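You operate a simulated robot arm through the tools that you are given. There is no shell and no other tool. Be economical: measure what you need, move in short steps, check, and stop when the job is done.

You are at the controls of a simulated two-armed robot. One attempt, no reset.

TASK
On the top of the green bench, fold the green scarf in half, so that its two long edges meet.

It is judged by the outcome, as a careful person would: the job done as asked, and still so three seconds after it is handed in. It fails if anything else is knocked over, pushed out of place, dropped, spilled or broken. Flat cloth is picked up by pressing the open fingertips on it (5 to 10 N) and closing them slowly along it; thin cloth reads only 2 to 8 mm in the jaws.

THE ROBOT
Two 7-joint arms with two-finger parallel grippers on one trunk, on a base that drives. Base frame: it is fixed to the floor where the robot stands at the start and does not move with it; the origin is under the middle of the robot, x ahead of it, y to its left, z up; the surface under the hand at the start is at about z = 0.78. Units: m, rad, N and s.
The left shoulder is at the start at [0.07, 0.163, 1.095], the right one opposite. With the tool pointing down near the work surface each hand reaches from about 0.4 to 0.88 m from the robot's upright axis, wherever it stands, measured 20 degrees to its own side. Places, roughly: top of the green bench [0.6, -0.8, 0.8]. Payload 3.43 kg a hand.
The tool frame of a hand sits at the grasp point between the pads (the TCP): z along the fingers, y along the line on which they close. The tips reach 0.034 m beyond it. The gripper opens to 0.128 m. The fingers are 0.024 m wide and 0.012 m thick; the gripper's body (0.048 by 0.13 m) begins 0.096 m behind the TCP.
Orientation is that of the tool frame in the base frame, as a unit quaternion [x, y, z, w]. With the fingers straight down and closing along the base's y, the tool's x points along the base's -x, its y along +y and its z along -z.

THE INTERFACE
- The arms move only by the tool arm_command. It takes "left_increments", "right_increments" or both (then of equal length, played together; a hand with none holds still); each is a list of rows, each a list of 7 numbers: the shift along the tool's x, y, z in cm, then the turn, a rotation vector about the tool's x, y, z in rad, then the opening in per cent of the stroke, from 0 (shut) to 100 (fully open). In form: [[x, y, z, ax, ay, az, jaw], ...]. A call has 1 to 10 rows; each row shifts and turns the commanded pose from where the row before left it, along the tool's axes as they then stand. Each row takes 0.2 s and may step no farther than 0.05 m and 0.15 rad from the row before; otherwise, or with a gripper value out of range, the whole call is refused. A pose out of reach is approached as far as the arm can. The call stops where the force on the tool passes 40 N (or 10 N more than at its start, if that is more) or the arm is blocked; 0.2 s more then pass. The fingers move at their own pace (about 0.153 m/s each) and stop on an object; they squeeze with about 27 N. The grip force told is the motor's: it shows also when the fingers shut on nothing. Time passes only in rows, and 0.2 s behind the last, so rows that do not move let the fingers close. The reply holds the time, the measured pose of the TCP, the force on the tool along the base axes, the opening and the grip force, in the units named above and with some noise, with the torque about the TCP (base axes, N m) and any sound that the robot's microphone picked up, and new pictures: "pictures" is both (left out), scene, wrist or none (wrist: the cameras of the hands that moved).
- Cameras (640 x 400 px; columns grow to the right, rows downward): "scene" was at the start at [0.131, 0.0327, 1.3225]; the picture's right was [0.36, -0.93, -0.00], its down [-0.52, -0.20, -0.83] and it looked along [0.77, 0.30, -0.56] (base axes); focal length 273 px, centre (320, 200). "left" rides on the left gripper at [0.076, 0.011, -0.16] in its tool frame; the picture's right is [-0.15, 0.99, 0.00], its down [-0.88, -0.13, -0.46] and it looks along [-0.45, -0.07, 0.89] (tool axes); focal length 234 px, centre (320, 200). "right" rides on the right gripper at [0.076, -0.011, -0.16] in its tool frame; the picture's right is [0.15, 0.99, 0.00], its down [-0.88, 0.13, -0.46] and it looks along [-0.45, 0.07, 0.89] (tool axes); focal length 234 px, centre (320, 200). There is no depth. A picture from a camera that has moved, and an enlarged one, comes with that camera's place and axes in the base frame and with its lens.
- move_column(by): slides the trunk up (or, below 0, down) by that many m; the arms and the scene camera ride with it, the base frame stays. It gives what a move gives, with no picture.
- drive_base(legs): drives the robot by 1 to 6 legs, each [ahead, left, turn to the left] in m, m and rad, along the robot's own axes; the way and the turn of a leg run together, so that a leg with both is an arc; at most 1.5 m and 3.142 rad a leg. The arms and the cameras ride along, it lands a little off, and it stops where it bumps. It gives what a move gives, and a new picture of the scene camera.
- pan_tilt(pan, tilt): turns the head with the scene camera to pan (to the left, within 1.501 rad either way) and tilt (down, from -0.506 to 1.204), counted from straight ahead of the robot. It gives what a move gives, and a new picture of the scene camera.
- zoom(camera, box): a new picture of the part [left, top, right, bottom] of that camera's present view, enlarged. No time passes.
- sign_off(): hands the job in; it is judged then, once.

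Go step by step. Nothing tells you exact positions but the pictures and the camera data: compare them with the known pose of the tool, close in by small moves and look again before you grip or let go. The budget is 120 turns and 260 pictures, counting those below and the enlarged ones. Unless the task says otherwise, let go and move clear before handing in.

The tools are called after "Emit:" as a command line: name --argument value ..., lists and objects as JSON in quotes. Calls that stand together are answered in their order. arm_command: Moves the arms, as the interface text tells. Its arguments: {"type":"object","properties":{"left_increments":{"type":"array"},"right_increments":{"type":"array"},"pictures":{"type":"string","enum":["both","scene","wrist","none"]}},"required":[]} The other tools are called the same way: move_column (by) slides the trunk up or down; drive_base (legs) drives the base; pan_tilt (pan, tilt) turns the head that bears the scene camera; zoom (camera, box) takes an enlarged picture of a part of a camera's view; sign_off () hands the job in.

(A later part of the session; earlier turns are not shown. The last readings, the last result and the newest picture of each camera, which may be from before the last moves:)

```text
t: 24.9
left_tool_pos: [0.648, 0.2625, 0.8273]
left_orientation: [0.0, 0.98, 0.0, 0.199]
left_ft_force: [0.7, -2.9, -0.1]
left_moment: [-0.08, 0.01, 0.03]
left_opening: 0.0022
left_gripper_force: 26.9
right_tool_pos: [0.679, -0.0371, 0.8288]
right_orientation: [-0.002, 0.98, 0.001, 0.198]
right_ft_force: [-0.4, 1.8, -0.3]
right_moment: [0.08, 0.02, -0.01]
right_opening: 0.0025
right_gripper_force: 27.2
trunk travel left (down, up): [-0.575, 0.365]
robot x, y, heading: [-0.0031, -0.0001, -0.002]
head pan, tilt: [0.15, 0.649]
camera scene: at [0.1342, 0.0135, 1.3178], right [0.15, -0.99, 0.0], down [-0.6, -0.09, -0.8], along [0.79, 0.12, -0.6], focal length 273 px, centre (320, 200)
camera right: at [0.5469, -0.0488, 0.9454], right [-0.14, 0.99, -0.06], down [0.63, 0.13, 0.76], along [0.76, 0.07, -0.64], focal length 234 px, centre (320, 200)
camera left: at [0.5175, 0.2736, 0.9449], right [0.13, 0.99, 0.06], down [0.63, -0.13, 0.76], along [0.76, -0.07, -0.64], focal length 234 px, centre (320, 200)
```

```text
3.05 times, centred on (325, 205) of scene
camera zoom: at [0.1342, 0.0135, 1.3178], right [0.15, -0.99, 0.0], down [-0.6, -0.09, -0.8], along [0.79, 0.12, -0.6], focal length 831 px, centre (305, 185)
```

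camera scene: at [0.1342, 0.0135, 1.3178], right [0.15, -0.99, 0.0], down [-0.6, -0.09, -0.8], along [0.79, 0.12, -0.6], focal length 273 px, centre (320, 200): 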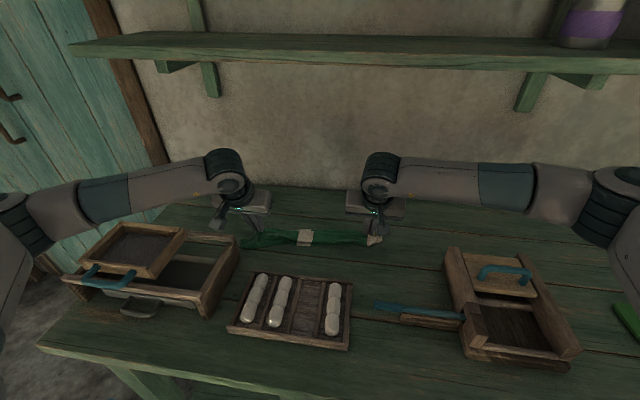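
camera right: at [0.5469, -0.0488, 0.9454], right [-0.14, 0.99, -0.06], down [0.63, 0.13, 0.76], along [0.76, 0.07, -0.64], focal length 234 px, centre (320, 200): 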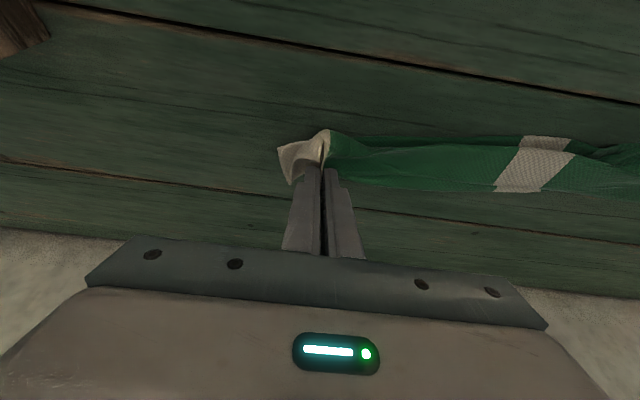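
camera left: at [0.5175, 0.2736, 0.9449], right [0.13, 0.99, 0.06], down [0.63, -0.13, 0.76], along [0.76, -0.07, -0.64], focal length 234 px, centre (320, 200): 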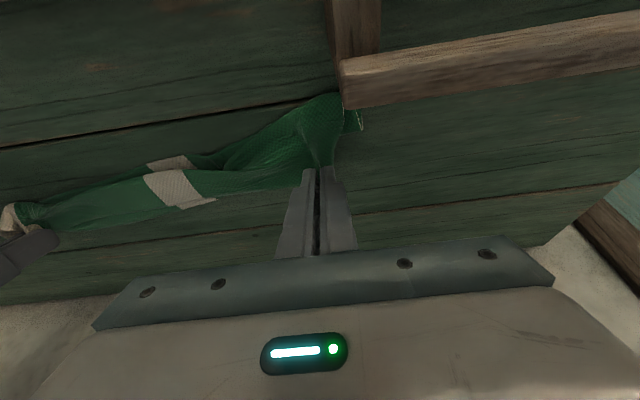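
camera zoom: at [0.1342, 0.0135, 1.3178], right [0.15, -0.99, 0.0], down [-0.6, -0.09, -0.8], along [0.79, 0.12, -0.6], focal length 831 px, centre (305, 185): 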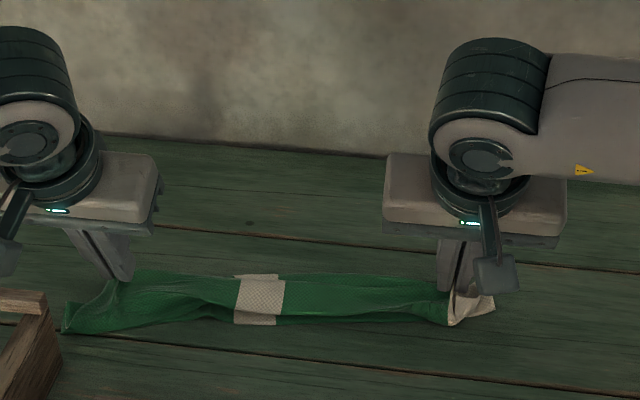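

The far edge is now over the near edge. I'll lower the last few millimetres, open slowly and look.

Emit:
arm_command --left_increments '[[0.3, 0, 0.7, 0, 0, 0, 0], [0, 0, 0, 0, 0, 0, 4], [0, 0, 0, 0, 0, 0, 8], [0, 0, 0, 0, 0, 0, 13], [0, 0, 0, 0, 0, 0, 18]]' --right_increments '[[0.3, 0, 0.8, 0, 0, 0, 0], [0, 0, 0, 0, 0, 0, 4], [0, 0, 0, 0, 0, 0, 8], [0, 0, 0, 0, 0, 0, 13], [0, 0, 0, 0, 0, 0, 18]]'

Emit:
zoom --camera "scene" --box '[220, 140, 430, 270]'

```text
t: 26.1
left_tool_pos: [0.6476, 0.2629, 0.8198]
left_orientation: [0.0, 0.98, 0.0, 0.198]
left_ft_force: [0.1, -0.6, 0.4]
left_moment: [0.07, 0.0, -0.01]
left_opening: 0.023
left_gripper_force: 0.1
right_tool_pos: [0.6809, -0.0366, 0.8187]
right_orientation: [-0.001, 0.98, 0.0, 0.199]
right_ft_force: [0.7, 0.4, 3.0]
right_moment: [0.05, -0.02, 0.01]
right_opening: 0.0223
right_gripper_force: 0.2
trunk travel left (down, up): [-0.575, 0.365]
robot x, y, heading: [0.0008, -0.0023, 0.0]
head pan, tilt: [0.15, 0.649]
camera scene: at [0.134, 0.0138, 1.3179], right [0.15, -0.99, 0.0], down [-0.6, -0.09, -0.8], along [0.79, 0.12, -0.6], focal length 273 px, centre (320, 200)
camera right: at [0.548, -0.0484, 0.9373], right [-0.14, 0.99, -0.06], down [0.63, 0.13, 0.76], along [0.76, 0.07, -0.64], focal length 234 px, centre (320, 200)
camera left: at [0.5168, 0.274, 0.9367], right [0.13, 0.99, 0.06], down [0.63, -0.13, 0.76], along [0.76, -0.07, -0.64], focal length 234 px, centre (320, 200)
```

scene: 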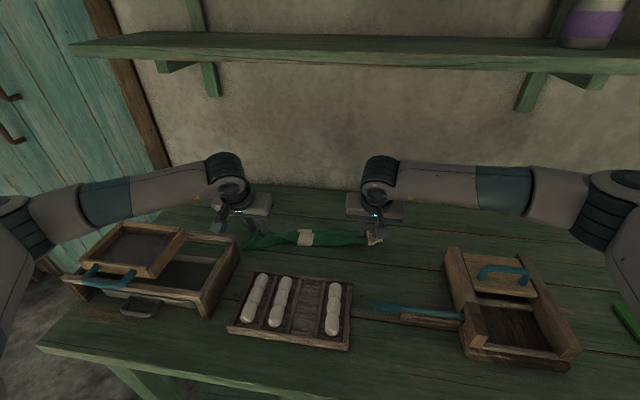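
right: 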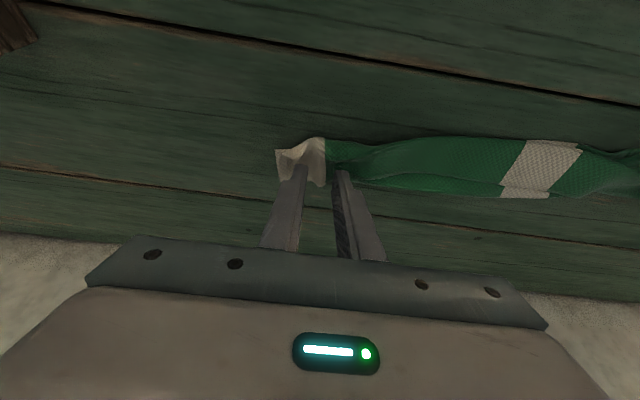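
left: 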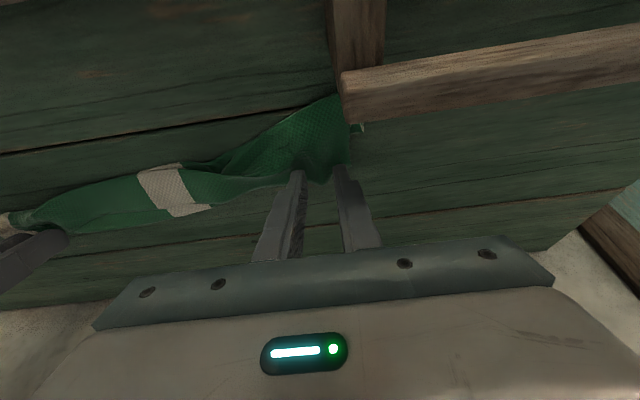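

```text
3.05 times, centred on (325, 205) of scene
camera zoom: at [0.134, 0.0138, 1.3179], right [0.15, -0.99, 0.0], down [-0.6, -0.09, -0.8], along [0.79, 0.12, -0.6], focal length 831 px, centre (305, 185)
```

zoom: 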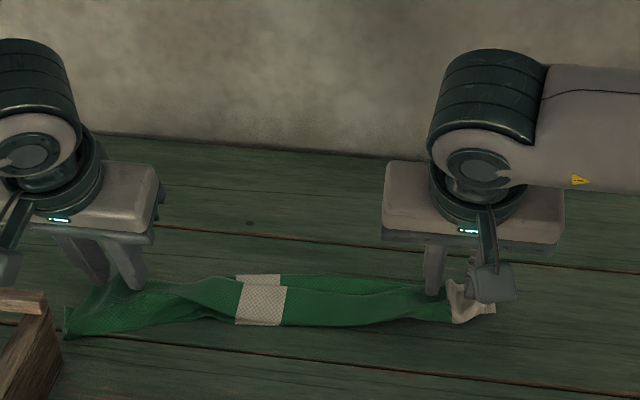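

Both hands have released. I'll back out along the fingers and inspect.

Emit:
arm_command --left_increments '[[0, 0, 0, 0, 0, 0, 24], [0, 0, -1.5, 0, 0, 0, 24], [0, 0, -3, 0, 0, 0, 24], [0, 0, -4, 0, 0, 0, 24], [0, 0, -4, 0, 0, 0, 24], [0, 0, 0, 0, 0, 0, 24]]' --right_increments '[[0, 0, 0, 0, 0, 0, 24], [0, 0, -1.5, 0, 0, 0, 24], [0, 0, -3, 0, 0, 0, 24], [0, 0, -4, 0, 0, 0, 24], [0, 0, -4, 0, 0, 0, 24], [0, 0, 0, 0, 0, 0, 24]]'

Emit:
zoom --camera "scene" --box '[220, 140, 430, 270]'

```text
t: 27.6
left_tool_pos: [0.5988, 0.2646, 0.9308]
left_orientation: [0.001, 0.98, 0.0, 0.198]
left_ft_force: [-0.1, 0.6, -0.7]
left_moment: [0.0, 0.03, -0.03]
left_opening: 0.0309
left_gripper_force: 0.0
right_tool_pos: [0.6336, -0.0384, 0.9344]
right_orientation: [-0.001, 0.98, -0.001, 0.199]
right_ft_force: [0.2, -0.1, -0.3]
right_moment: [0.03, 0.03, -0.02]
right_opening: 0.0307
right_gripper_force: 0.0
trunk travel left (down, up): [-0.575, 0.365]
robot x, y, heading: [0.0024, 0.0003, -0.001]
head pan, tilt: [0.15, 0.649]
camera scene: at [0.1354, 0.0137, 1.3176], right [0.15, -0.99, 0.0], down [-0.6, -0.09, -0.8], along [0.79, 0.12, -0.61], focal length 273 px, centre (320, 200)
camera right: at [0.5002, -0.0503, 1.0526], right [-0.14, 0.99, -0.06], down [0.63, 0.13, 0.76], along [0.76, 0.07, -0.65], focal length 234 px, centre (320, 200)
camera left: at [0.4681, 0.2748, 1.0499], right [0.13, 0.99, 0.06], down [0.63, -0.13, 0.76], along [0.76, -0.07, -0.65], focal length 234 px, centre (320, 200)
```

scene: 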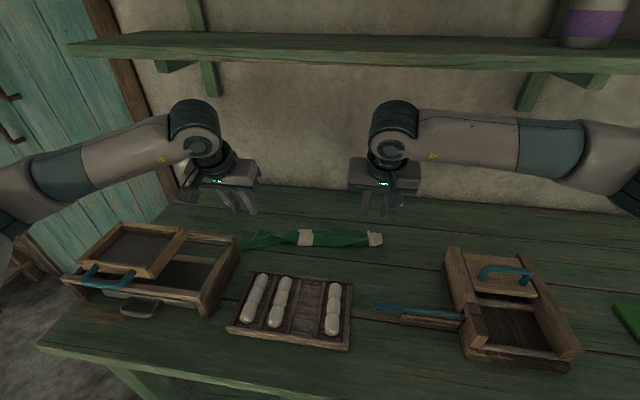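
right: 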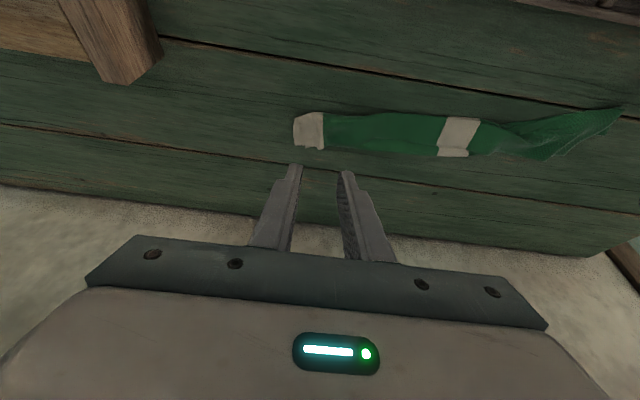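
left: 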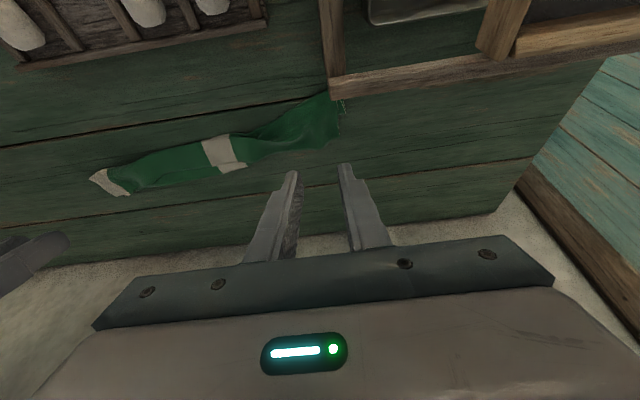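

```text
3.05 times, centred on (325, 205) of scene
camera zoom: at [0.1354, 0.0137, 1.3176], right [0.15, -0.99, 0.0], down [-0.6, -0.09, -0.8], along [0.79, 0.12, -0.61], focal length 831 px, centre (305, 185)
```

zoom: 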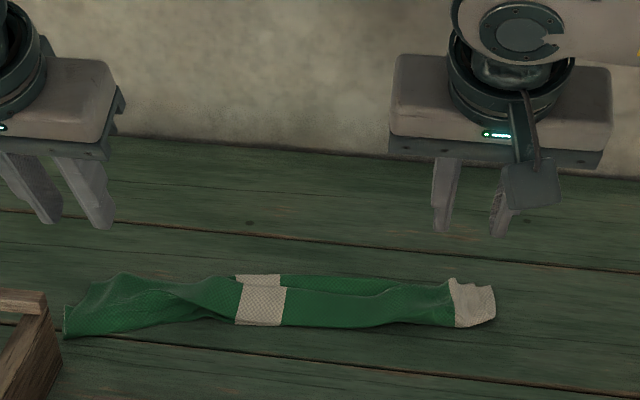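

The fold is mostly right, but the left end looks rumpled. I'll zoom in.

Emit:
zoom --camera "left" --box '[80, 60, 400, 220]'

Emit:
zoom --camera "right" --box '[280, 70, 640, 200]'

Emit:
zoom --camera "scene" --box '[235, 220, 325, 260]'

```text
2.00 times, centred on (240, 140) of left
camera zoom: at [0.4681, 0.2748, 1.0499], right [0.13, 0.99, 0.06], down [0.63, -0.13, 0.76], along [0.76, -0.07, -0.65], focal length 468 px, centre (480, 320)
```

zoom: 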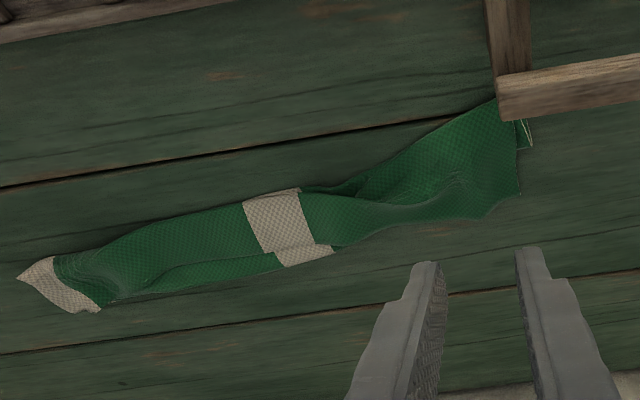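

```text
1.78 times, centred on (460, 135) of right
camera zoom: at [0.5002, -0.0503, 1.0526], right [-0.14, 0.99, -0.06], down [0.63, 0.13, 0.76], along [0.76, 0.07, -0.65], focal length 416 px, centre (71, 316)
```

zoom: 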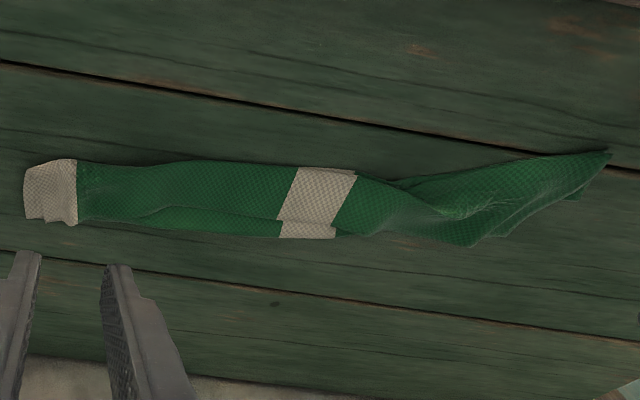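

```text
7.11 times, centred on (280, 240) of scene
camera zoom: at [0.1354, 0.0137, 1.3176], right [0.15, -0.99, 0.0], down [-0.6, -0.09, -0.8], along [0.79, 0.12, -0.61], focal length 1938 px, centre (604, -84)
```

zoom: 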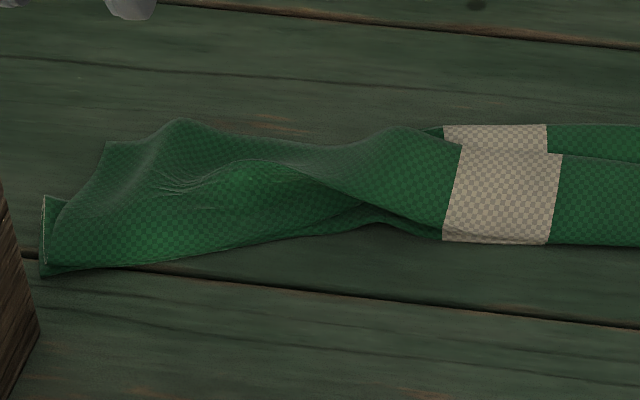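

The left part got dragged toward the box as I lowered it, and the loop at the fold seems to have flopped over as a wrinkle. I'll bring the wrist cameras upright over the scarf for a proper look.

Emit:
arm_command --left_increments '[[0, 1.5, -0.8, 0, 0.1, 0, 24], [0, 1.5, -0.8, 0, 0.1, 0, 24], [0, 1.5, -0.8, 0, 0.1, 0, 24], [0, 1.5, -0.8, 0, 0.1, 0, 24], [0, 0, 0, 0, 0, 0, 24]]' --right_increments '[[1, 2.5, 0, 0, 0.1, 0, 24], [1, 2.5, 0, 0, 0.1, 0, 24], [1, 2.5, 0, 0, 0.1, 0, 24], [1, 2.5, 0, 0, 0.1, 0, 24], [0, 0, 0, 0, 0, 0, 24]]' --pictures "wrist"

Emit:
zoom --camera "right" --box '[160, 40, 480, 240]'

Emit:
zoom --camera "left" --box '[60, 20, 380, 220]'

```text
t: 28.8
left_tool_pos: [0.5904, 0.3208, 0.9643]
left_orientation: [0.001, 1.0, 0.0, 0.0]
left_ft_force: [-0.8, -0.2, 0.1]
left_moment: [0.07, -0.02, -0.02]
left_opening: 0.0309
left_gripper_force: 0.0
right_tool_pos: [0.5952, 0.0604, 0.9242]
right_orientation: [-0.001, 1.0, 0.0, -0.001]
right_ft_force: [0.6, -1.1, 0.3]
right_moment: [0.0, 0.02, 0.0]
right_opening: 0.0306
right_gripper_force: 0.0
trunk travel left (down, up): [-0.575, 0.365]
robot x, y, heading: [-0.0002, -0.0025, -0.0]
head pan, tilt: [0.15, 0.649]
camera right: at [0.518, 0.0495, 1.0838], right [-0.15, 0.99, 0.0], down [0.88, 0.13, 0.45], along [0.45, 0.07, -0.89], focal length 234 px, centre (320, 200)
camera left: at [0.5162, 0.3323, 1.1245], right [0.15, 0.99, 0.0], down [0.88, -0.13, 0.46], along [0.45, -0.07, -0.89], focal length 234 px, centre (320, 200)
```

right: 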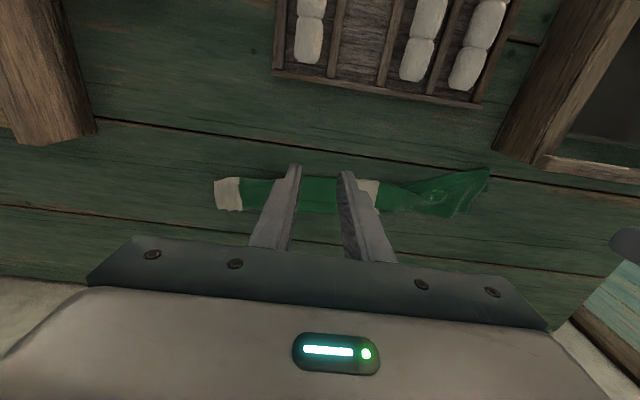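
left: 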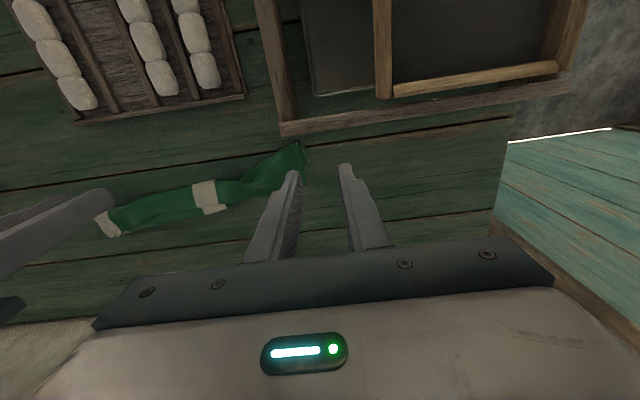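

```text
2.00 times, centred on (320, 140) of right
camera zoom: at [0.518, 0.0495, 1.0838], right [-0.15, 0.99, 0.0], down [0.88, 0.13, 0.45], along [0.45, 0.07, -0.89], focal length 468 px, centre (320, 320)
```

zoom: 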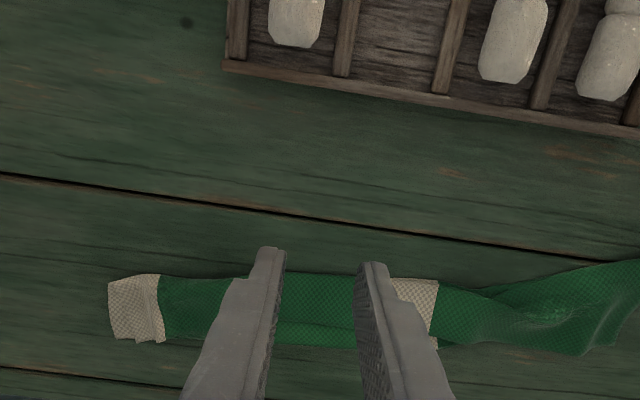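

```text
2.00 times, centred on (220, 120) of left
camera zoom: at [0.5162, 0.3323, 1.1245], right [0.15, 0.99, 0.0], down [0.88, -0.13, 0.46], along [0.45, -0.07, -0.89], focal length 468 px, centre (520, 360)
```

zoom: 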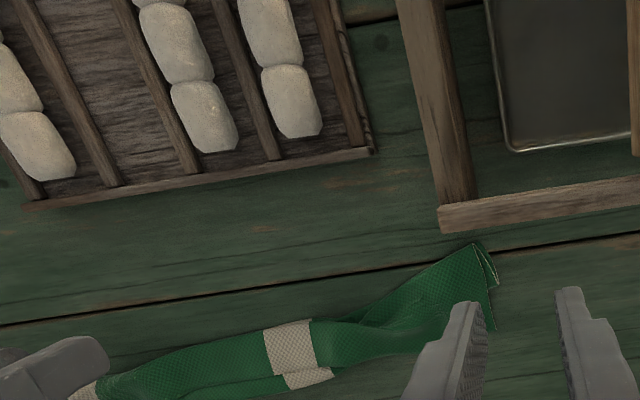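

I still need detail at the ends, so I'll move the hands forward so that the scarf sits clear of the fingers in the wrist views.

Emit:
arm_command --left_increments '[[-2.5, -2, 0.8, 0, 0, 0, 24], [-2.5, -2, 0.8, 0, 0, 0, 24], [-2.5, -2, 0.8, 0, 0, 0, 24], [-2.5, -2, 0.8, 0, 0, 0, 24], [0, 0, 0, 0, 0, 0, 24]]' --right_increments '[[-2.8, -1.5, 0.3, 0, 0, 0, 24], [-2.8, -1.5, 0.3, 0, 0, 0, 24], [-2.8, -1.5, 0.3, 0, 0, 0, 24], [-2.8, -1.5, 0.3, 0, 0, 0, 24], [0, 0, 0, 0, 0, 0, 24]]' --pictures "none"

Emit:
zoom --camera "right" --box '[160, 20, 480, 220]'

Emit:
zoom --camera "left" --box '[140, 20, 460, 220]'

```text
t: 29.9
left_tool_pos: [0.6921, 0.2438, 0.934]
left_orientation: [-0.001, 1.0, -0.001, 0.001]
left_ft_force: [-0.8, 0.6, 0.3]
left_moment: [0.0, -0.04, -0.01]
left_opening: 0.0307
left_gripper_force: 0.1
right_tool_pos: [0.7058, 0.0045, 0.9138]
right_orientation: [-0.002, 1.0, -0.001, 0.001]
right_ft_force: [0.4, 0.7, -0.7]
right_moment: [-0.06, -0.01, 0.01]
right_opening: 0.0307
right_gripper_force: 0.1
trunk travel left (down, up): [-0.575, 0.365]
robot x, y, heading: [0.0017, 0.0009, -0.002]
head pan, tilt: [0.15, 0.649]
```

```text
2.00 times, centred on (320, 120) of right
camera zoom: at [0.6287, -0.0061, 1.0739], right [-0.15, 0.99, 0.0], down [0.88, 0.13, 0.46], along [0.45, 0.07, -0.89], focal length 468 px, centre (320, 360)
```

zoom: 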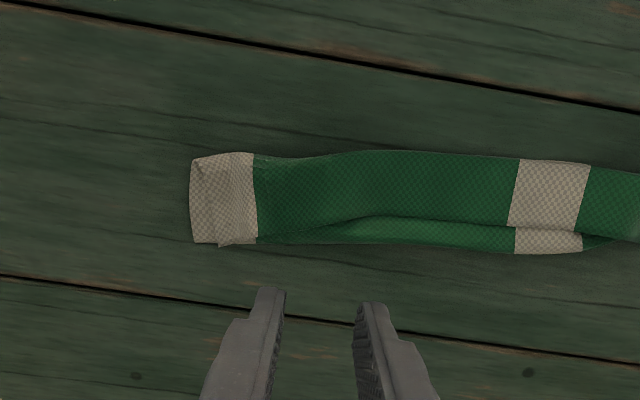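

```text
2.00 times, centred on (300, 120) of left
camera zoom: at [0.6164, 0.2553, 1.0936], right [0.15, 0.99, 0.0], down [0.88, -0.13, 0.46], along [0.45, -0.07, -0.89], focal length 468 px, centre (360, 360)
```

zoom: 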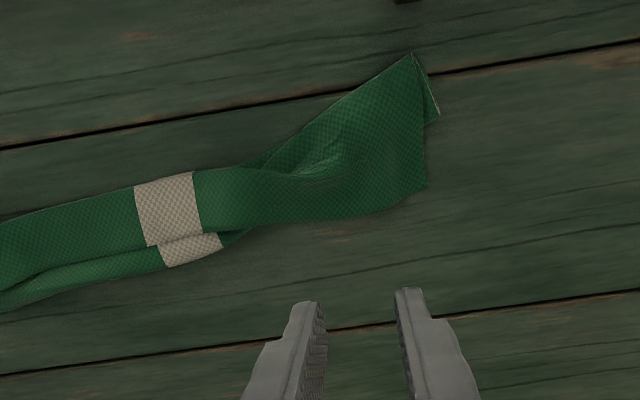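

The fold is recognisable: the long edges look together at the near side, with a pleat along the crease and a skewed left end. I'll take a closer look at the edge alignment.

Emit:
zoom --camera "right" --box '[240, 80, 380, 160]'

Emit:
zoom --camera "left" --box '[200, 30, 370, 150]'

Emit:
zoom --camera "right" --box '[360, 70, 500, 160]'

```text
4.57 times, centred on (310, 120) of right
camera zoom: at [0.6287, -0.0061, 1.0739], right [-0.15, 0.99, 0.0], down [0.88, 0.13, 0.46], along [0.45, 0.07, -0.89], focal length 1070 px, centre (366, 566)
```

zoom: 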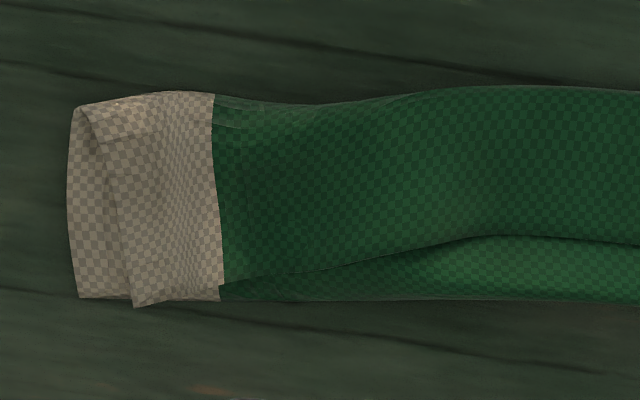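

```text
3.33 times, centred on (285, 90) of left
camera zoom: at [0.6164, 0.2553, 1.0936], right [0.15, 0.99, 0.0], down [0.88, -0.13, 0.46], along [0.45, -0.07, -0.89], focal length 781 px, centre (437, 567)
```

zoom: 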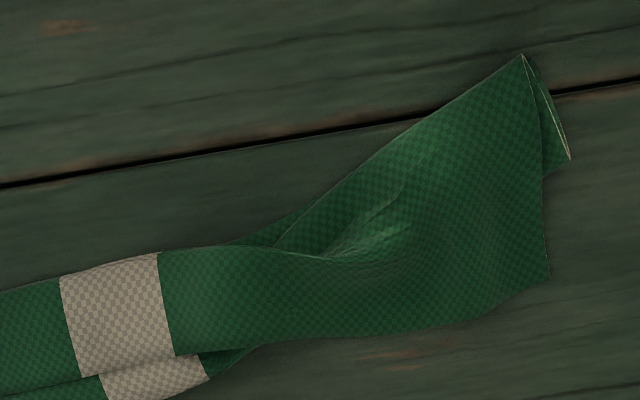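

```text
4.44 times, centred on (430, 115) of right
camera zoom: at [0.6287, -0.0061, 1.0739], right [-0.15, 0.99, 0.0], down [0.88, 0.13, 0.46], along [0.45, 0.07, -0.89], focal length 1041 px, centre (-169, 578)
```

zoom: 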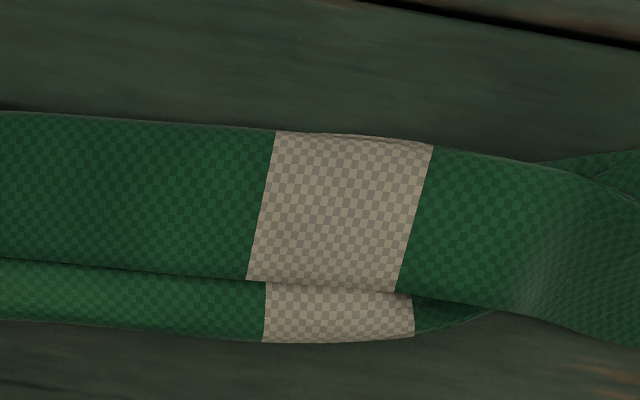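

I now read it as tri-folded. The cloth runs far from the near edge, back to a bend on the near side, and then the free edge points away from me on top. The free corners are at about left (.658, .29) and right (.705, −.057). I'll regrip that free edge, open the scarf and redo the fold with the upper layer taut. First I'll hover over those corners.

Emit:
arm_command --left_increments '[[1.15, 0.7, 2.5, 0, 0, 0, 32], [1.15, 0.7, 2.5, 0, 0, 0, 32], [0, 0, 2.5, 0, 0, 0, 32], [0, 0, 2.4, 0, 0, 0, 32], [0, 0, 0, 0, 0, 0, 32], [0, 0, 0, 0, 0, 0, 32]]' --right_increments '[[0.3, -1.5, 2, 0, 0, 0, 32], [0.3, -1.45, 2, 0, 0, 0, 32], [0, 0, 2, 0, 0, 0, 32], [0, 0, 1.9, 0, 0, 0, 32], [0, 0, 0, 0, 0, 0, 32], [0, 0, 0, 0, 0, 0, 32]]' --pictures "none"

Emit:
zoom --camera "right" --box '[220, 60, 460, 210]'

Emit:
zoom --camera "left" --box '[180, 60, 420, 210]'

```text
t: 31.4
left_tool_pos: [0.6685, 0.2569, 0.8322]
left_orientation: [0.0, 1.0, 0.0, 0.001]
left_ft_force: [-0.3, 0.4, -0.7]
left_moment: [0.02, 0.0, 0.01]
left_opening: 0.0409
left_gripper_force: 0.0
right_tool_pos: [0.7004, -0.0264, 0.8341]
right_orientation: [-0.002, 1.0, -0.001, 0.0]
right_ft_force: [0.0, 0.0, -0.1]
right_moment: [-0.01, 0.0, 0.02]
right_opening: 0.041
right_gripper_force: 0.1
trunk travel left (down, up): [-0.575, 0.365]
robot x, y, heading: [0.0029, -0.0, 0.002]
head pan, tilt: [0.15, 0.649]
```

```text
2.67 times, centred on (340, 135) of right
camera zoom: at [0.6243, -0.0387, 0.9939], right [-0.15, 0.99, 0.0], down [0.88, 0.13, 0.46], along [0.45, 0.07, -0.89], focal length 624 px, centre (267, 373)
```

zoom: 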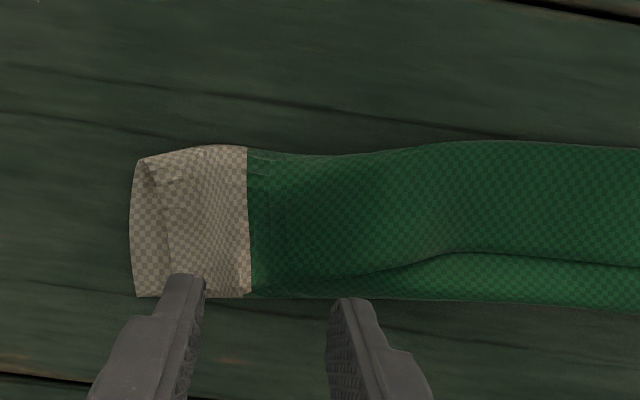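

```text
2.67 times, centred on (300, 135) of left
camera zoom: at [0.5936, 0.2674, 0.9918], right [0.15, 0.99, 0.0], down [0.88, -0.13, 0.46], along [0.45, -0.07, -0.89], focal length 624 px, centre (373, 373)
```

zoom: 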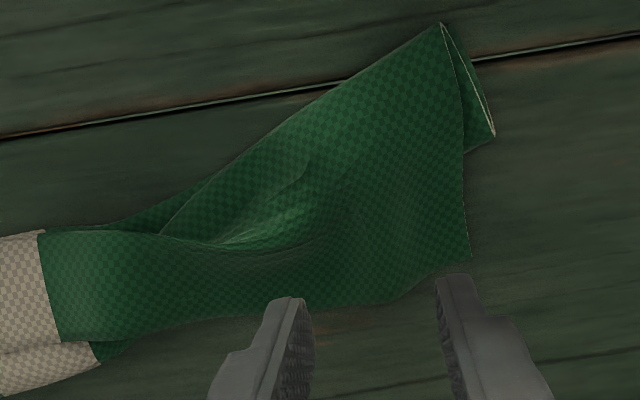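

The left end is ambiguous, so I'll zoom hard from the head camera on the near side to tell free edges from the crease.

Emit:
zoom --camera "scene" --box '[234, 222, 274, 247]'

Emit:
zoom --camera "scene" --box '[270, 224, 320, 254]'

Emit:
zoom --camera "scene" --box '[345, 224, 390, 252]'

```text
16.00 times, centred on (254, 234) of scene
camera zoom: at [0.1346, 0.0137, 1.3178], right [0.15, -0.99, 0.0], down [-0.6, -0.09, -0.8], along [0.79, 0.12, -0.6], focal length 4361 px, centre (1376, -352)
```

zoom: 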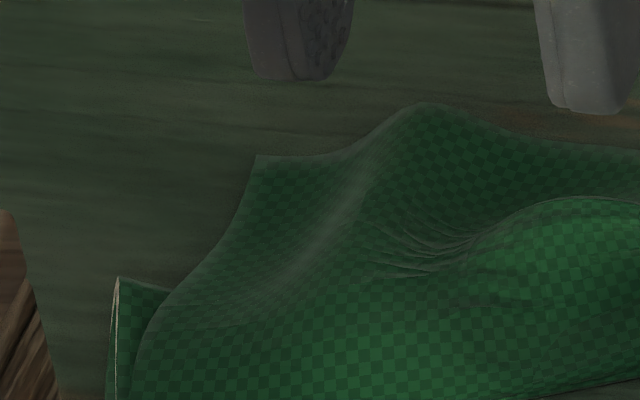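

```text
12.80 times, centred on (295, 239) of scene
camera zoom: at [0.1346, 0.0137, 1.3178], right [0.15, -0.99, 0.0], down [-0.6, -0.09, -0.8], along [0.79, 0.12, -0.6], focal length 3489 px, centre (640, -299)
```

zoom: 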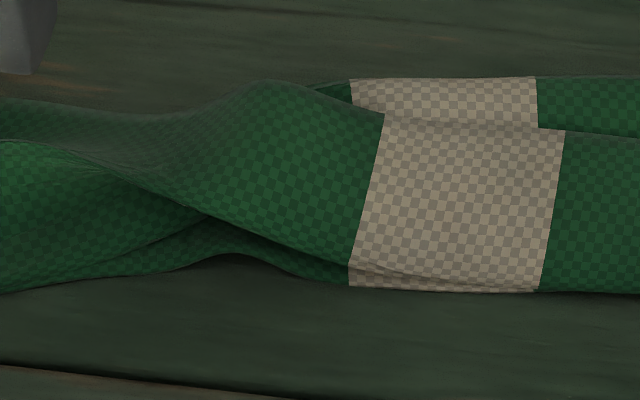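

```text
14.22 times, centred on (368, 238) of scene
camera zoom: at [0.1346, 0.0137, 1.3178], right [0.15, -0.99, 0.0], down [-0.6, -0.09, -0.8], along [0.79, 0.12, -0.6], focal length 3877 px, centre (-356, -340)
```

zoom: 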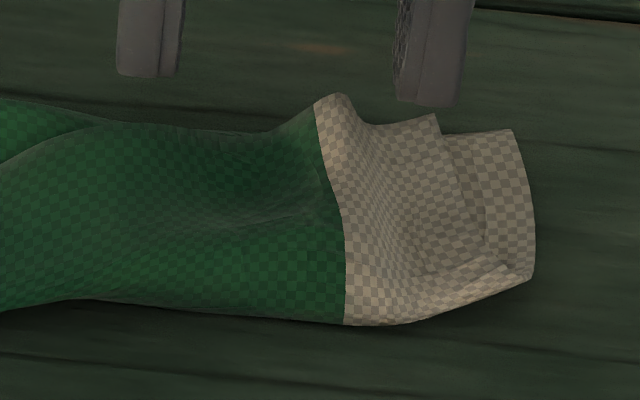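

Now it's clear: the free edge is on the far side at both ends, and the two earlier pinch points still stand up at left (.66, .262) and right (.697, −.036). I'll centre on those peaks, descend and close gently.

Emit:
arm_command --left_increments '[[0.35, 0.3, 0, 0, 0, 0, 32], [0, 0, 0.8, 0, 0, 0, 32], [0, 0, 0.7, 0, 0, 0, 32], [0, 0, 0.1, 0, 0, 0, 32], [0, 0, 0, 0, 0, 0, 32]]' --right_increments '[[0.2, -1.0, 0, 0, 0, 0, 32], [0, 0, 0.8, 0, 0, 0, 32], [0, 0, 0.7, 0, 0, 0, 32], [0, 0, 0.1, 0, 0, 0, 32], [0, 0, 0, 0, 0, 0, 32]]' --pictures "none"

Emit:
zoom --camera "right" --box '[240, 100, 400, 200]'

Emit:
zoom --camera "left" --box '[240, 100, 400, 200]'

```text
t: 32.5
left_tool_pos: [0.6632, 0.2592, 0.8184]
left_orientation: [0.0, 1.0, 0.0, 0.0]
left_ft_force: [-0.2, 0.7, -0.6]
left_moment: [0.0, -0.01, 0.0]
left_opening: 0.0411
left_gripper_force: 0.1
right_tool_pos: [0.6981, -0.0379, 0.8187]
right_orientation: [-0.001, 1.0, 0.0, 0.0]
right_ft_force: [0.6, 0.4, 1.8]
right_moment: [-0.03, 0.01, 0.04]
right_opening: 0.0411
right_gripper_force: 0.0
trunk travel left (down, up): [-0.575, 0.365]
robot x, y, heading: [0.0046, 0.0001, -0.001]
head pan, tilt: [0.15, 0.649]
```

```text
4.00 times, centred on (320, 150) of right
camera zoom: at [0.6217, -0.0489, 0.978], right [-0.15, 0.99, 0.0], down [0.88, 0.13, 0.46], along [0.45, 0.07, -0.89], focal length 937 px, centre (320, 400)
```

zoom: 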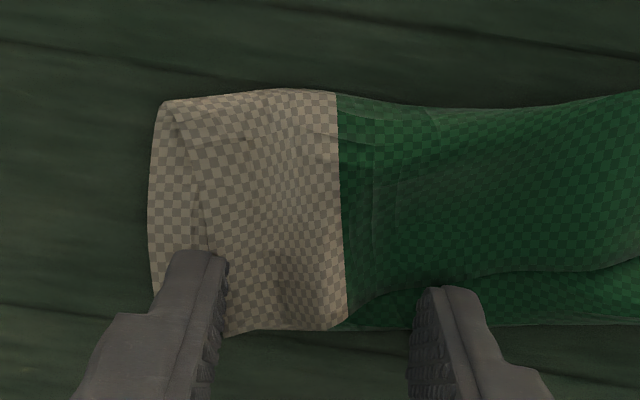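

```text
4.00 times, centred on (320, 150) of left
camera zoom: at [0.589, 0.2707, 0.9772], right [0.15, 0.99, 0.0], down [0.88, -0.13, 0.46], along [0.45, -0.07, -0.89], focal length 937 px, centre (320, 400)
```

zoom: 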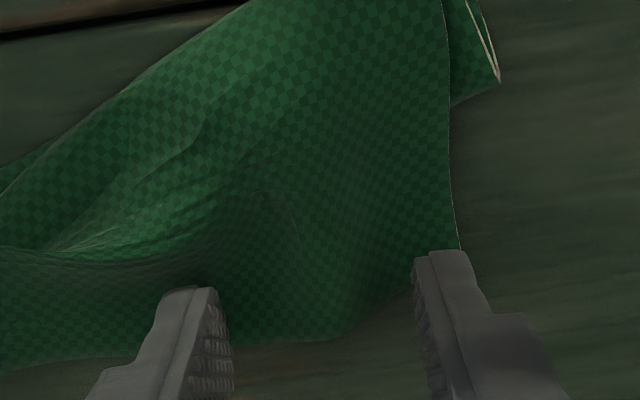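

The fingers straddle both peaks. I'll make light contact and close.

Emit:
arm_command --left_increments '[[0, 0, 0.3, 0, 0, 0, 32], [0, 0, 0.1, 0, 0, 0, 28], [0, 0, 0, 0, 0, 0, 24], [0, 0, 0, 0, 0, 0, 20], [0, 0, 0, 0, 0, 0, 16], [0, 0, 0, 0, 0, 0, 12], [0, 0, 0, 0, 0, 0, 8], [0, 0, 0, 0, 0, 0, 4], [0, 0, 0, 0, 0, 0, 0], [0, 0, 0, 0, 0, 0, 0]]' --right_increments '[[0, 0, 0.2, 0, 0, 0, 32], [0, 0, 0.0, 0, 0, 0, 28], [0, 0, 0, 0, 0, 0, 24], [0, 0, 0, 0, 0, 0, 20], [0, 0, 0, 0, 0, 0, 16], [0, 0, 0, 0, 0, 0, 12], [0, 0, 0, 0, 0, 0, 8], [0, 0, 0, 0, 0, 0, 4], [0, 0, 0, 0, 0, 0, 0], [0, 0, 0, 0, 0, 0, 0]]' --pictures "wrist"

```text
t: 34.8
left_tool_pos: [0.6628, 0.2586, 0.8165]
left_orientation: [-0.001, 1.0, 0.001, 0.002]
left_ft_force: [1.4, -2.1, 19.7]
left_moment: [-0.04, 0.08, 0.03]
left_opening: 0.0025
left_gripper_force: 26.8
right_tool_pos: [0.6969, -0.0364, 0.8179]
right_orientation: [-0.001, 1.0, 0.001, 0.001]
right_ft_force: [-0.2, 3.0, 3.5]
right_moment: [0.09, 0.08, -0.07]
right_opening: 0.0025
right_gripper_force: 27.6
trunk travel left (down, up): [-0.575, 0.365]
robot x, y, heading: [0.001, -0.0008, -0.002]
head pan, tilt: [0.15, 0.649]
camera right: at [0.6197, -0.0493, 0.9774], right [-0.15, 0.99, 0.0], down [0.88, 0.13, 0.46], along [0.45, 0.07, -0.89], focal length 234 px, centre (320, 200)
camera left: at [0.5875, 0.2703, 0.9746], right [0.15, 0.99, 0.0], down [0.88, -0.13, 0.46], along [0.45, -0.07, -0.89], focal length 234 px, centre (320, 200)
```

right: 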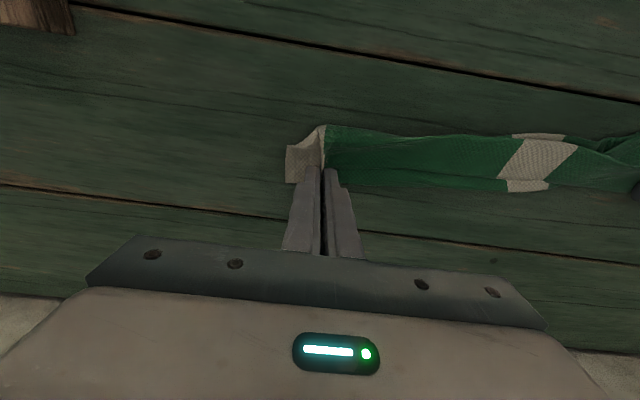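
left: 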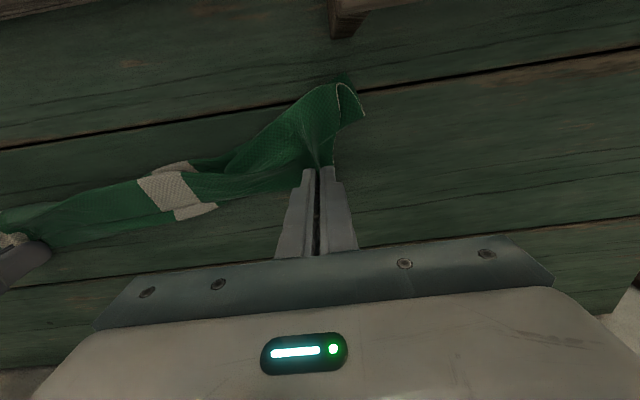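

Both hands hold a single pinch (2.5 mm). I'll lift and carry the edge back toward the wall to open the fold.

Emit:
arm_command --left_increments '[[0, 0, -2, 0, 0, 0, 0], [0, 0, -2, 0, 0, 0, 0], [-0.5, 0, -2, 0, 0, 0, 0], [-1.5, 0, -1.5, 0, 0, 0, 0], [-2, 0, -0.5, 0, 0, 0, 0], [-2, 0, 0, 0, 0, 0, 0], [-2, 0, 0, 0, 0, 0, 0], [0, 0, 0, 0, 0, 0, 0]]' --right_increments '[[0, 0, -2, 0, 0, 0, 0], [0, 0, -2, 0, 0, 0, 0], [-0.5, 0, -2, 0, 0, 0, 0], [-1.5, 0, -1.5, 0, 0, 0, 0], [-2, 0, -0.5, 0, 0, 0, 0], [-2, 0, 0, 0, 0, 0, 0], [-1.0, 0, 0, 0, 0, 0, 0], [0, 0, 0, 0, 0, 0, 0]]'

Emit:
zoom --camera "scene" --box '[220, 140, 430, 270]'

```text
t: 36.5
left_tool_pos: [0.7449, 0.2601, 0.8933]
left_orientation: [0.0, 1.0, 0.0, 0.0]
left_ft_force: [-0.6, 0.1, -0.3]
left_moment: [-0.01, 0.0, -0.02]
left_opening: 0.0023
left_gripper_force: 27.0
right_tool_pos: [0.7677, -0.0357, 0.8968]
right_orientation: [-0.001, 1.0, 0.0, 0.0]
right_ft_force: [0.1, 0.7, -0.1]
right_moment: [0.0, -0.03, 0.0]
right_opening: 0.0024
right_gripper_force: 26.7
trunk travel left (down, up): [-0.575, 0.365]
robot x, y, heading: [0.0028, 0.0019, -0.003]
head pan, tilt: [0.15, 0.649]
camera scene: at [0.134, 0.0139, 1.3179], right [0.15, -0.99, 0.0], down [-0.6, -0.09, -0.8], along [0.79, 0.12, -0.6], focal length 273 px, centre (320, 200)
camera right: at [0.6918, -0.0481, 1.0563], right [-0.15, 0.99, 0.0], down [0.88, 0.13, 0.46], along [0.45, 0.07, -0.89], focal length 234 px, centre (320, 200)
camera left: at [0.6698, 0.2713, 1.0531], right [0.15, 0.99, 0.0], down [0.88, -0.13, 0.46], along [0.45, -0.07, -0.89], focal length 234 px, centre (320, 200)
```

scene: 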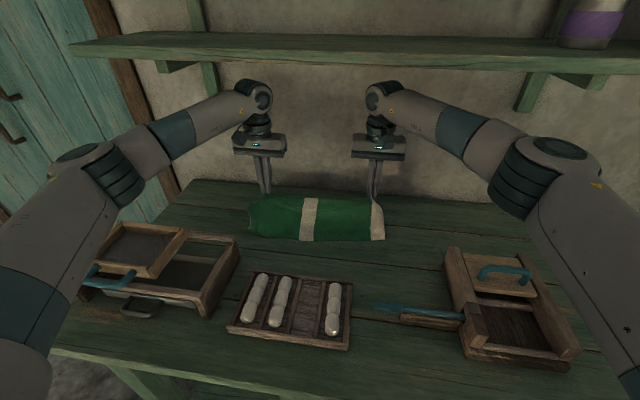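
right: 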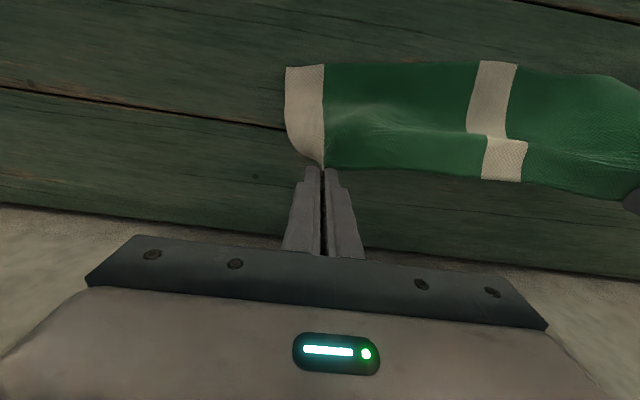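
left: 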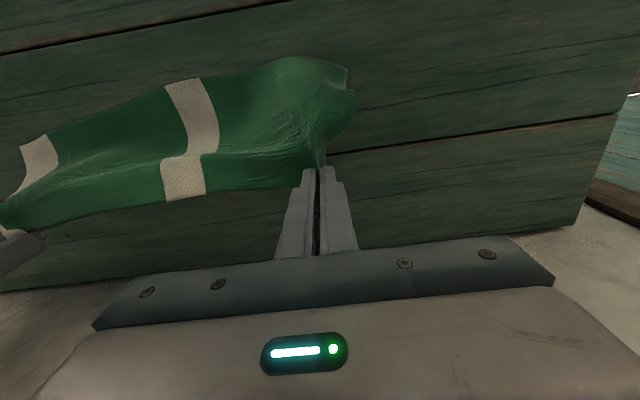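

```text
3.05 times, centred on (325, 205) of scene
camera zoom: at [0.134, 0.0139, 1.3179], right [0.15, -0.99, 0.0], down [-0.6, -0.09, -0.8], along [0.79, 0.12, -0.6], focal length 831 px, centre (305, 185)
```

zoom: 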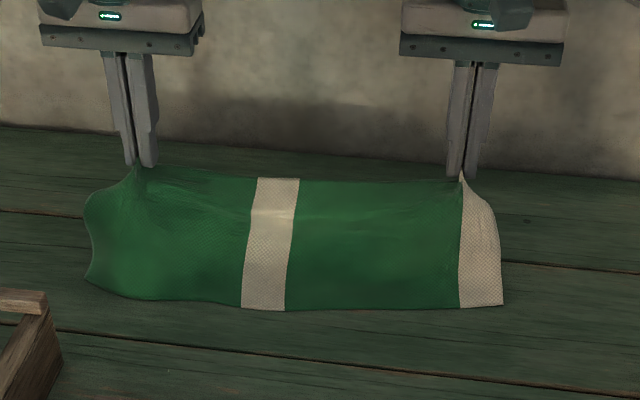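

The scarf has opened cleanly. Next I'll lift it until it hangs nearly free so the near edge straightens.

Emit:
arm_command --left_increments '[[0.8, 0, -1.5, 0, 0, 0, 0], [0.8, 0, -1.5, 0, 0, 0, 0], [0.8, 0, -1.5, 0, 0, 0, 0], [0.8, 0, -1.5, 0, 0, 0, 0], [0.8, 0, -1.5, 0, 0, 0, 0], [0.5, 0, -1.0, 0, 0, 0, 0], [0, 0, 0, 0, 0, 0, 0]]' --right_increments '[[0.8, 0, -1.5, 0, 0, 0, 0], [0.8, 0, -1.5, 0, 0, 0, 0], [0.8, 0, -1.5, 0, 0, 0, 0], [0.8, 0, -1.5, 0, 0, 0, 0], [0.8, 0, -1.5, 0, 0, 0, 0], [0.5, 0, -1.0, 0, 0, 0, 0], [0, 0, 0, 0, 0, 0, 0]]'

Emit:
zoom --camera "scene" --box '[220, 130, 430, 260]'

```text
t: 38.4
left_tool_pos: [0.7026, 0.2627, 0.9413]
left_orientation: [-0.002, 1.0, 0.008, -0.03]
left_ft_force: [0.5, -8.2, 0.1]
left_moment: [-0.3, 0.02, 0.09]
left_opening: 0.0026
left_gripper_force: 27.1
right_tool_pos: [0.7274, -0.0427, 0.9426]
right_orientation: [0.002, 1.0, -0.009, -0.028]
right_ft_force: [-1.0, 8.9, -0.3]
right_moment: [0.3, 0.01, -0.17]
right_opening: 0.002
right_gripper_force: 27.0
trunk travel left (down, up): [-0.575, 0.365]
robot x, y, heading: [-0.0007, 0.0001, -0.002]
head pan, tilt: [0.15, 0.649]
stopped in row 7 (left hand): the arm was blocked; the commanded pose is now the measured one
camera scene: at [0.1478, 0.0146, 1.3182], right [0.15, -0.99, 0.0], down [-0.61, -0.09, -0.79], along [0.78, 0.12, -0.61], focal length 273 px, centre (320, 200)
camera right: at [0.6596, -0.0505, 1.1058], right [-0.14, 0.99, -0.01], down [0.91, 0.13, 0.4], along [0.4, 0.05, -0.92], focal length 234 px, centre (320, 200)
camera left: at [0.6379, 0.272, 1.1055], right [0.14, 0.99, 0.01], down [0.91, -0.13, 0.4], along [0.4, -0.05, -0.92], focal length 234 px, centre (320, 200)
```

scene: 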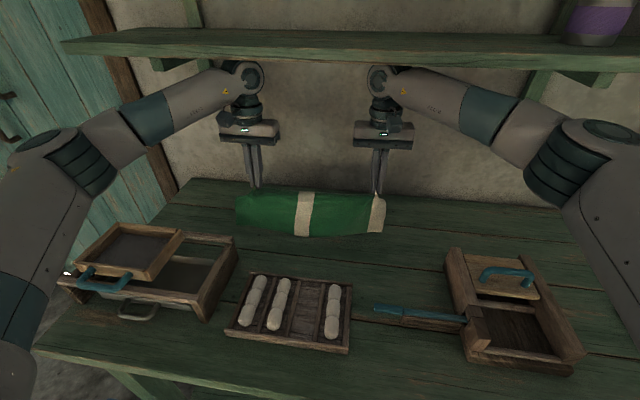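
right: 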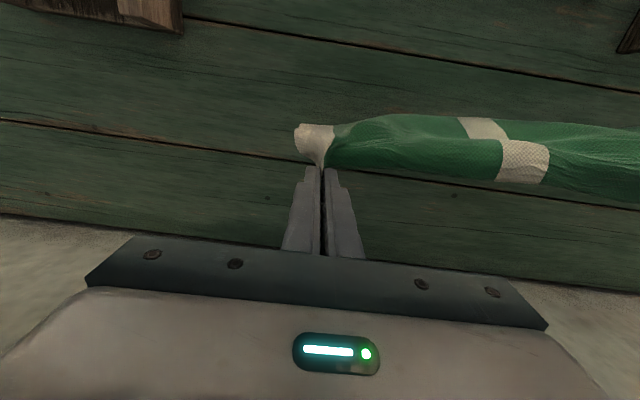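
left: 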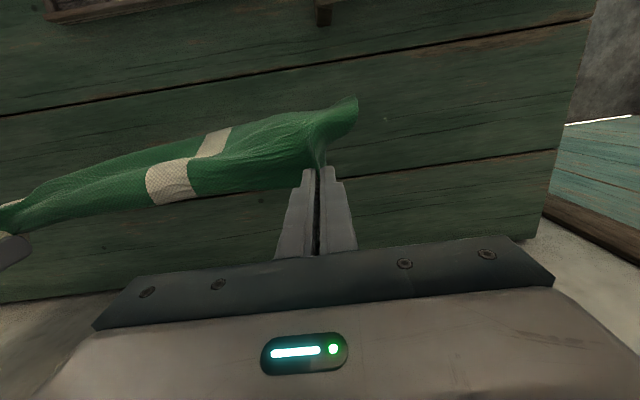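

```text
3.05 times, centred on (325, 195) of scene
camera zoom: at [0.1478, 0.0146, 1.3182], right [0.15, -0.99, 0.0], down [-0.61, -0.09, -0.79], along [0.78, 0.12, -0.61], focal length 831 px, centre (305, 215)
```

zoom: 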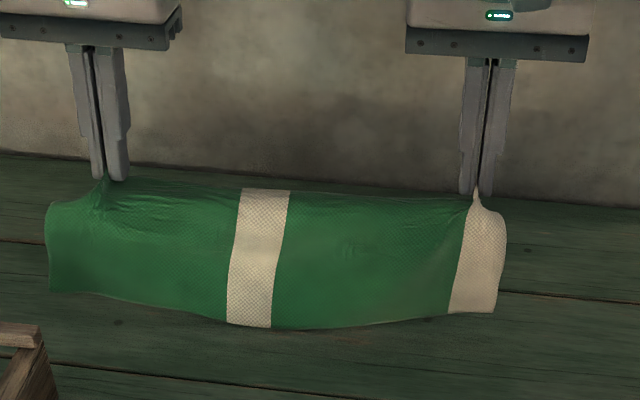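

The arms were blocked, most likely with the wrists touching the shelf underside. I'll lower a bit right away, tilt back to upright and check the shelf.

Emit:
arm_command --left_increments '[[0, 0, 1.0, 0, 0, 0, 0], [0, -0.2, 1.5, 0, 0.03, 0, 0], [0, 0, 0, 0, 0.03, 0, 0], [0, 0, 0, 0, 0, 0, 0]]' --right_increments '[[0, 0, 1.0, 0, 0, 0, 0], [0, 0.4, 1.5, 0, 0.03, 0, 0], [0, 0, 0, 0, 0.03, 0, 0], [0, 0, 0, 0, 0, 0, 0]]' --pictures "scene"

Emit:
zoom --camera "scene" --box '[220, 130, 430, 260]'

```text
t: 39.4
left_tool_pos: [0.6937, 0.2613, 0.9329]
left_orientation: [-0.001, 0.999, 0.006, -0.045]
left_ft_force: [0.1, -0.8, -0.3]
left_moment: [-0.01, -0.04, 0.05]
left_opening: 0.0025
left_gripper_force: 26.8
right_tool_pos: [0.717, -0.0381, 0.9329]
right_orientation: [0.0, 0.999, -0.007, -0.045]
right_ft_force: [-0.5, 0.4, 0.6]
right_moment: [0.04, -0.01, -0.02]
right_opening: 0.0025
right_gripper_force: 26.8
trunk travel left (down, up): [-0.575, 0.365]
robot x, y, heading: [0.0011, 0.0014, -0.001]
head pan, tilt: [0.15, 0.649]
camera scene: at [0.1315, 0.0131, 1.3182], right [0.15, -0.99, 0.0], down [-0.6, -0.09, -0.8], along [0.79, 0.12, -0.6], focal length 273 px, centre (320, 200)
```

scene: 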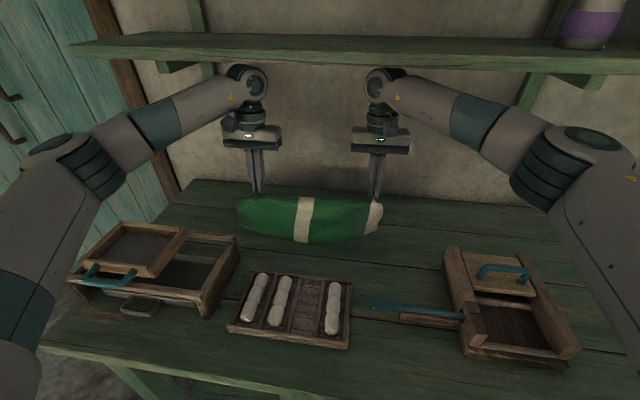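

```text
3.05 times, centred on (325, 195) of scene
camera zoom: at [0.1315, 0.0131, 1.3182], right [0.15, -0.99, 0.0], down [-0.6, -0.09, -0.8], along [0.79, 0.12, -0.6], focal length 831 px, centre (305, 215)
```

zoom: 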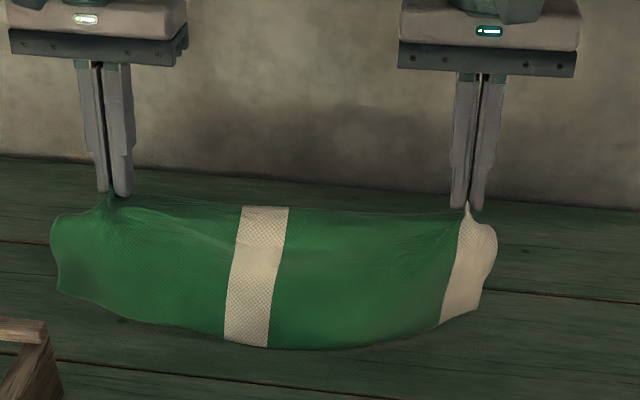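

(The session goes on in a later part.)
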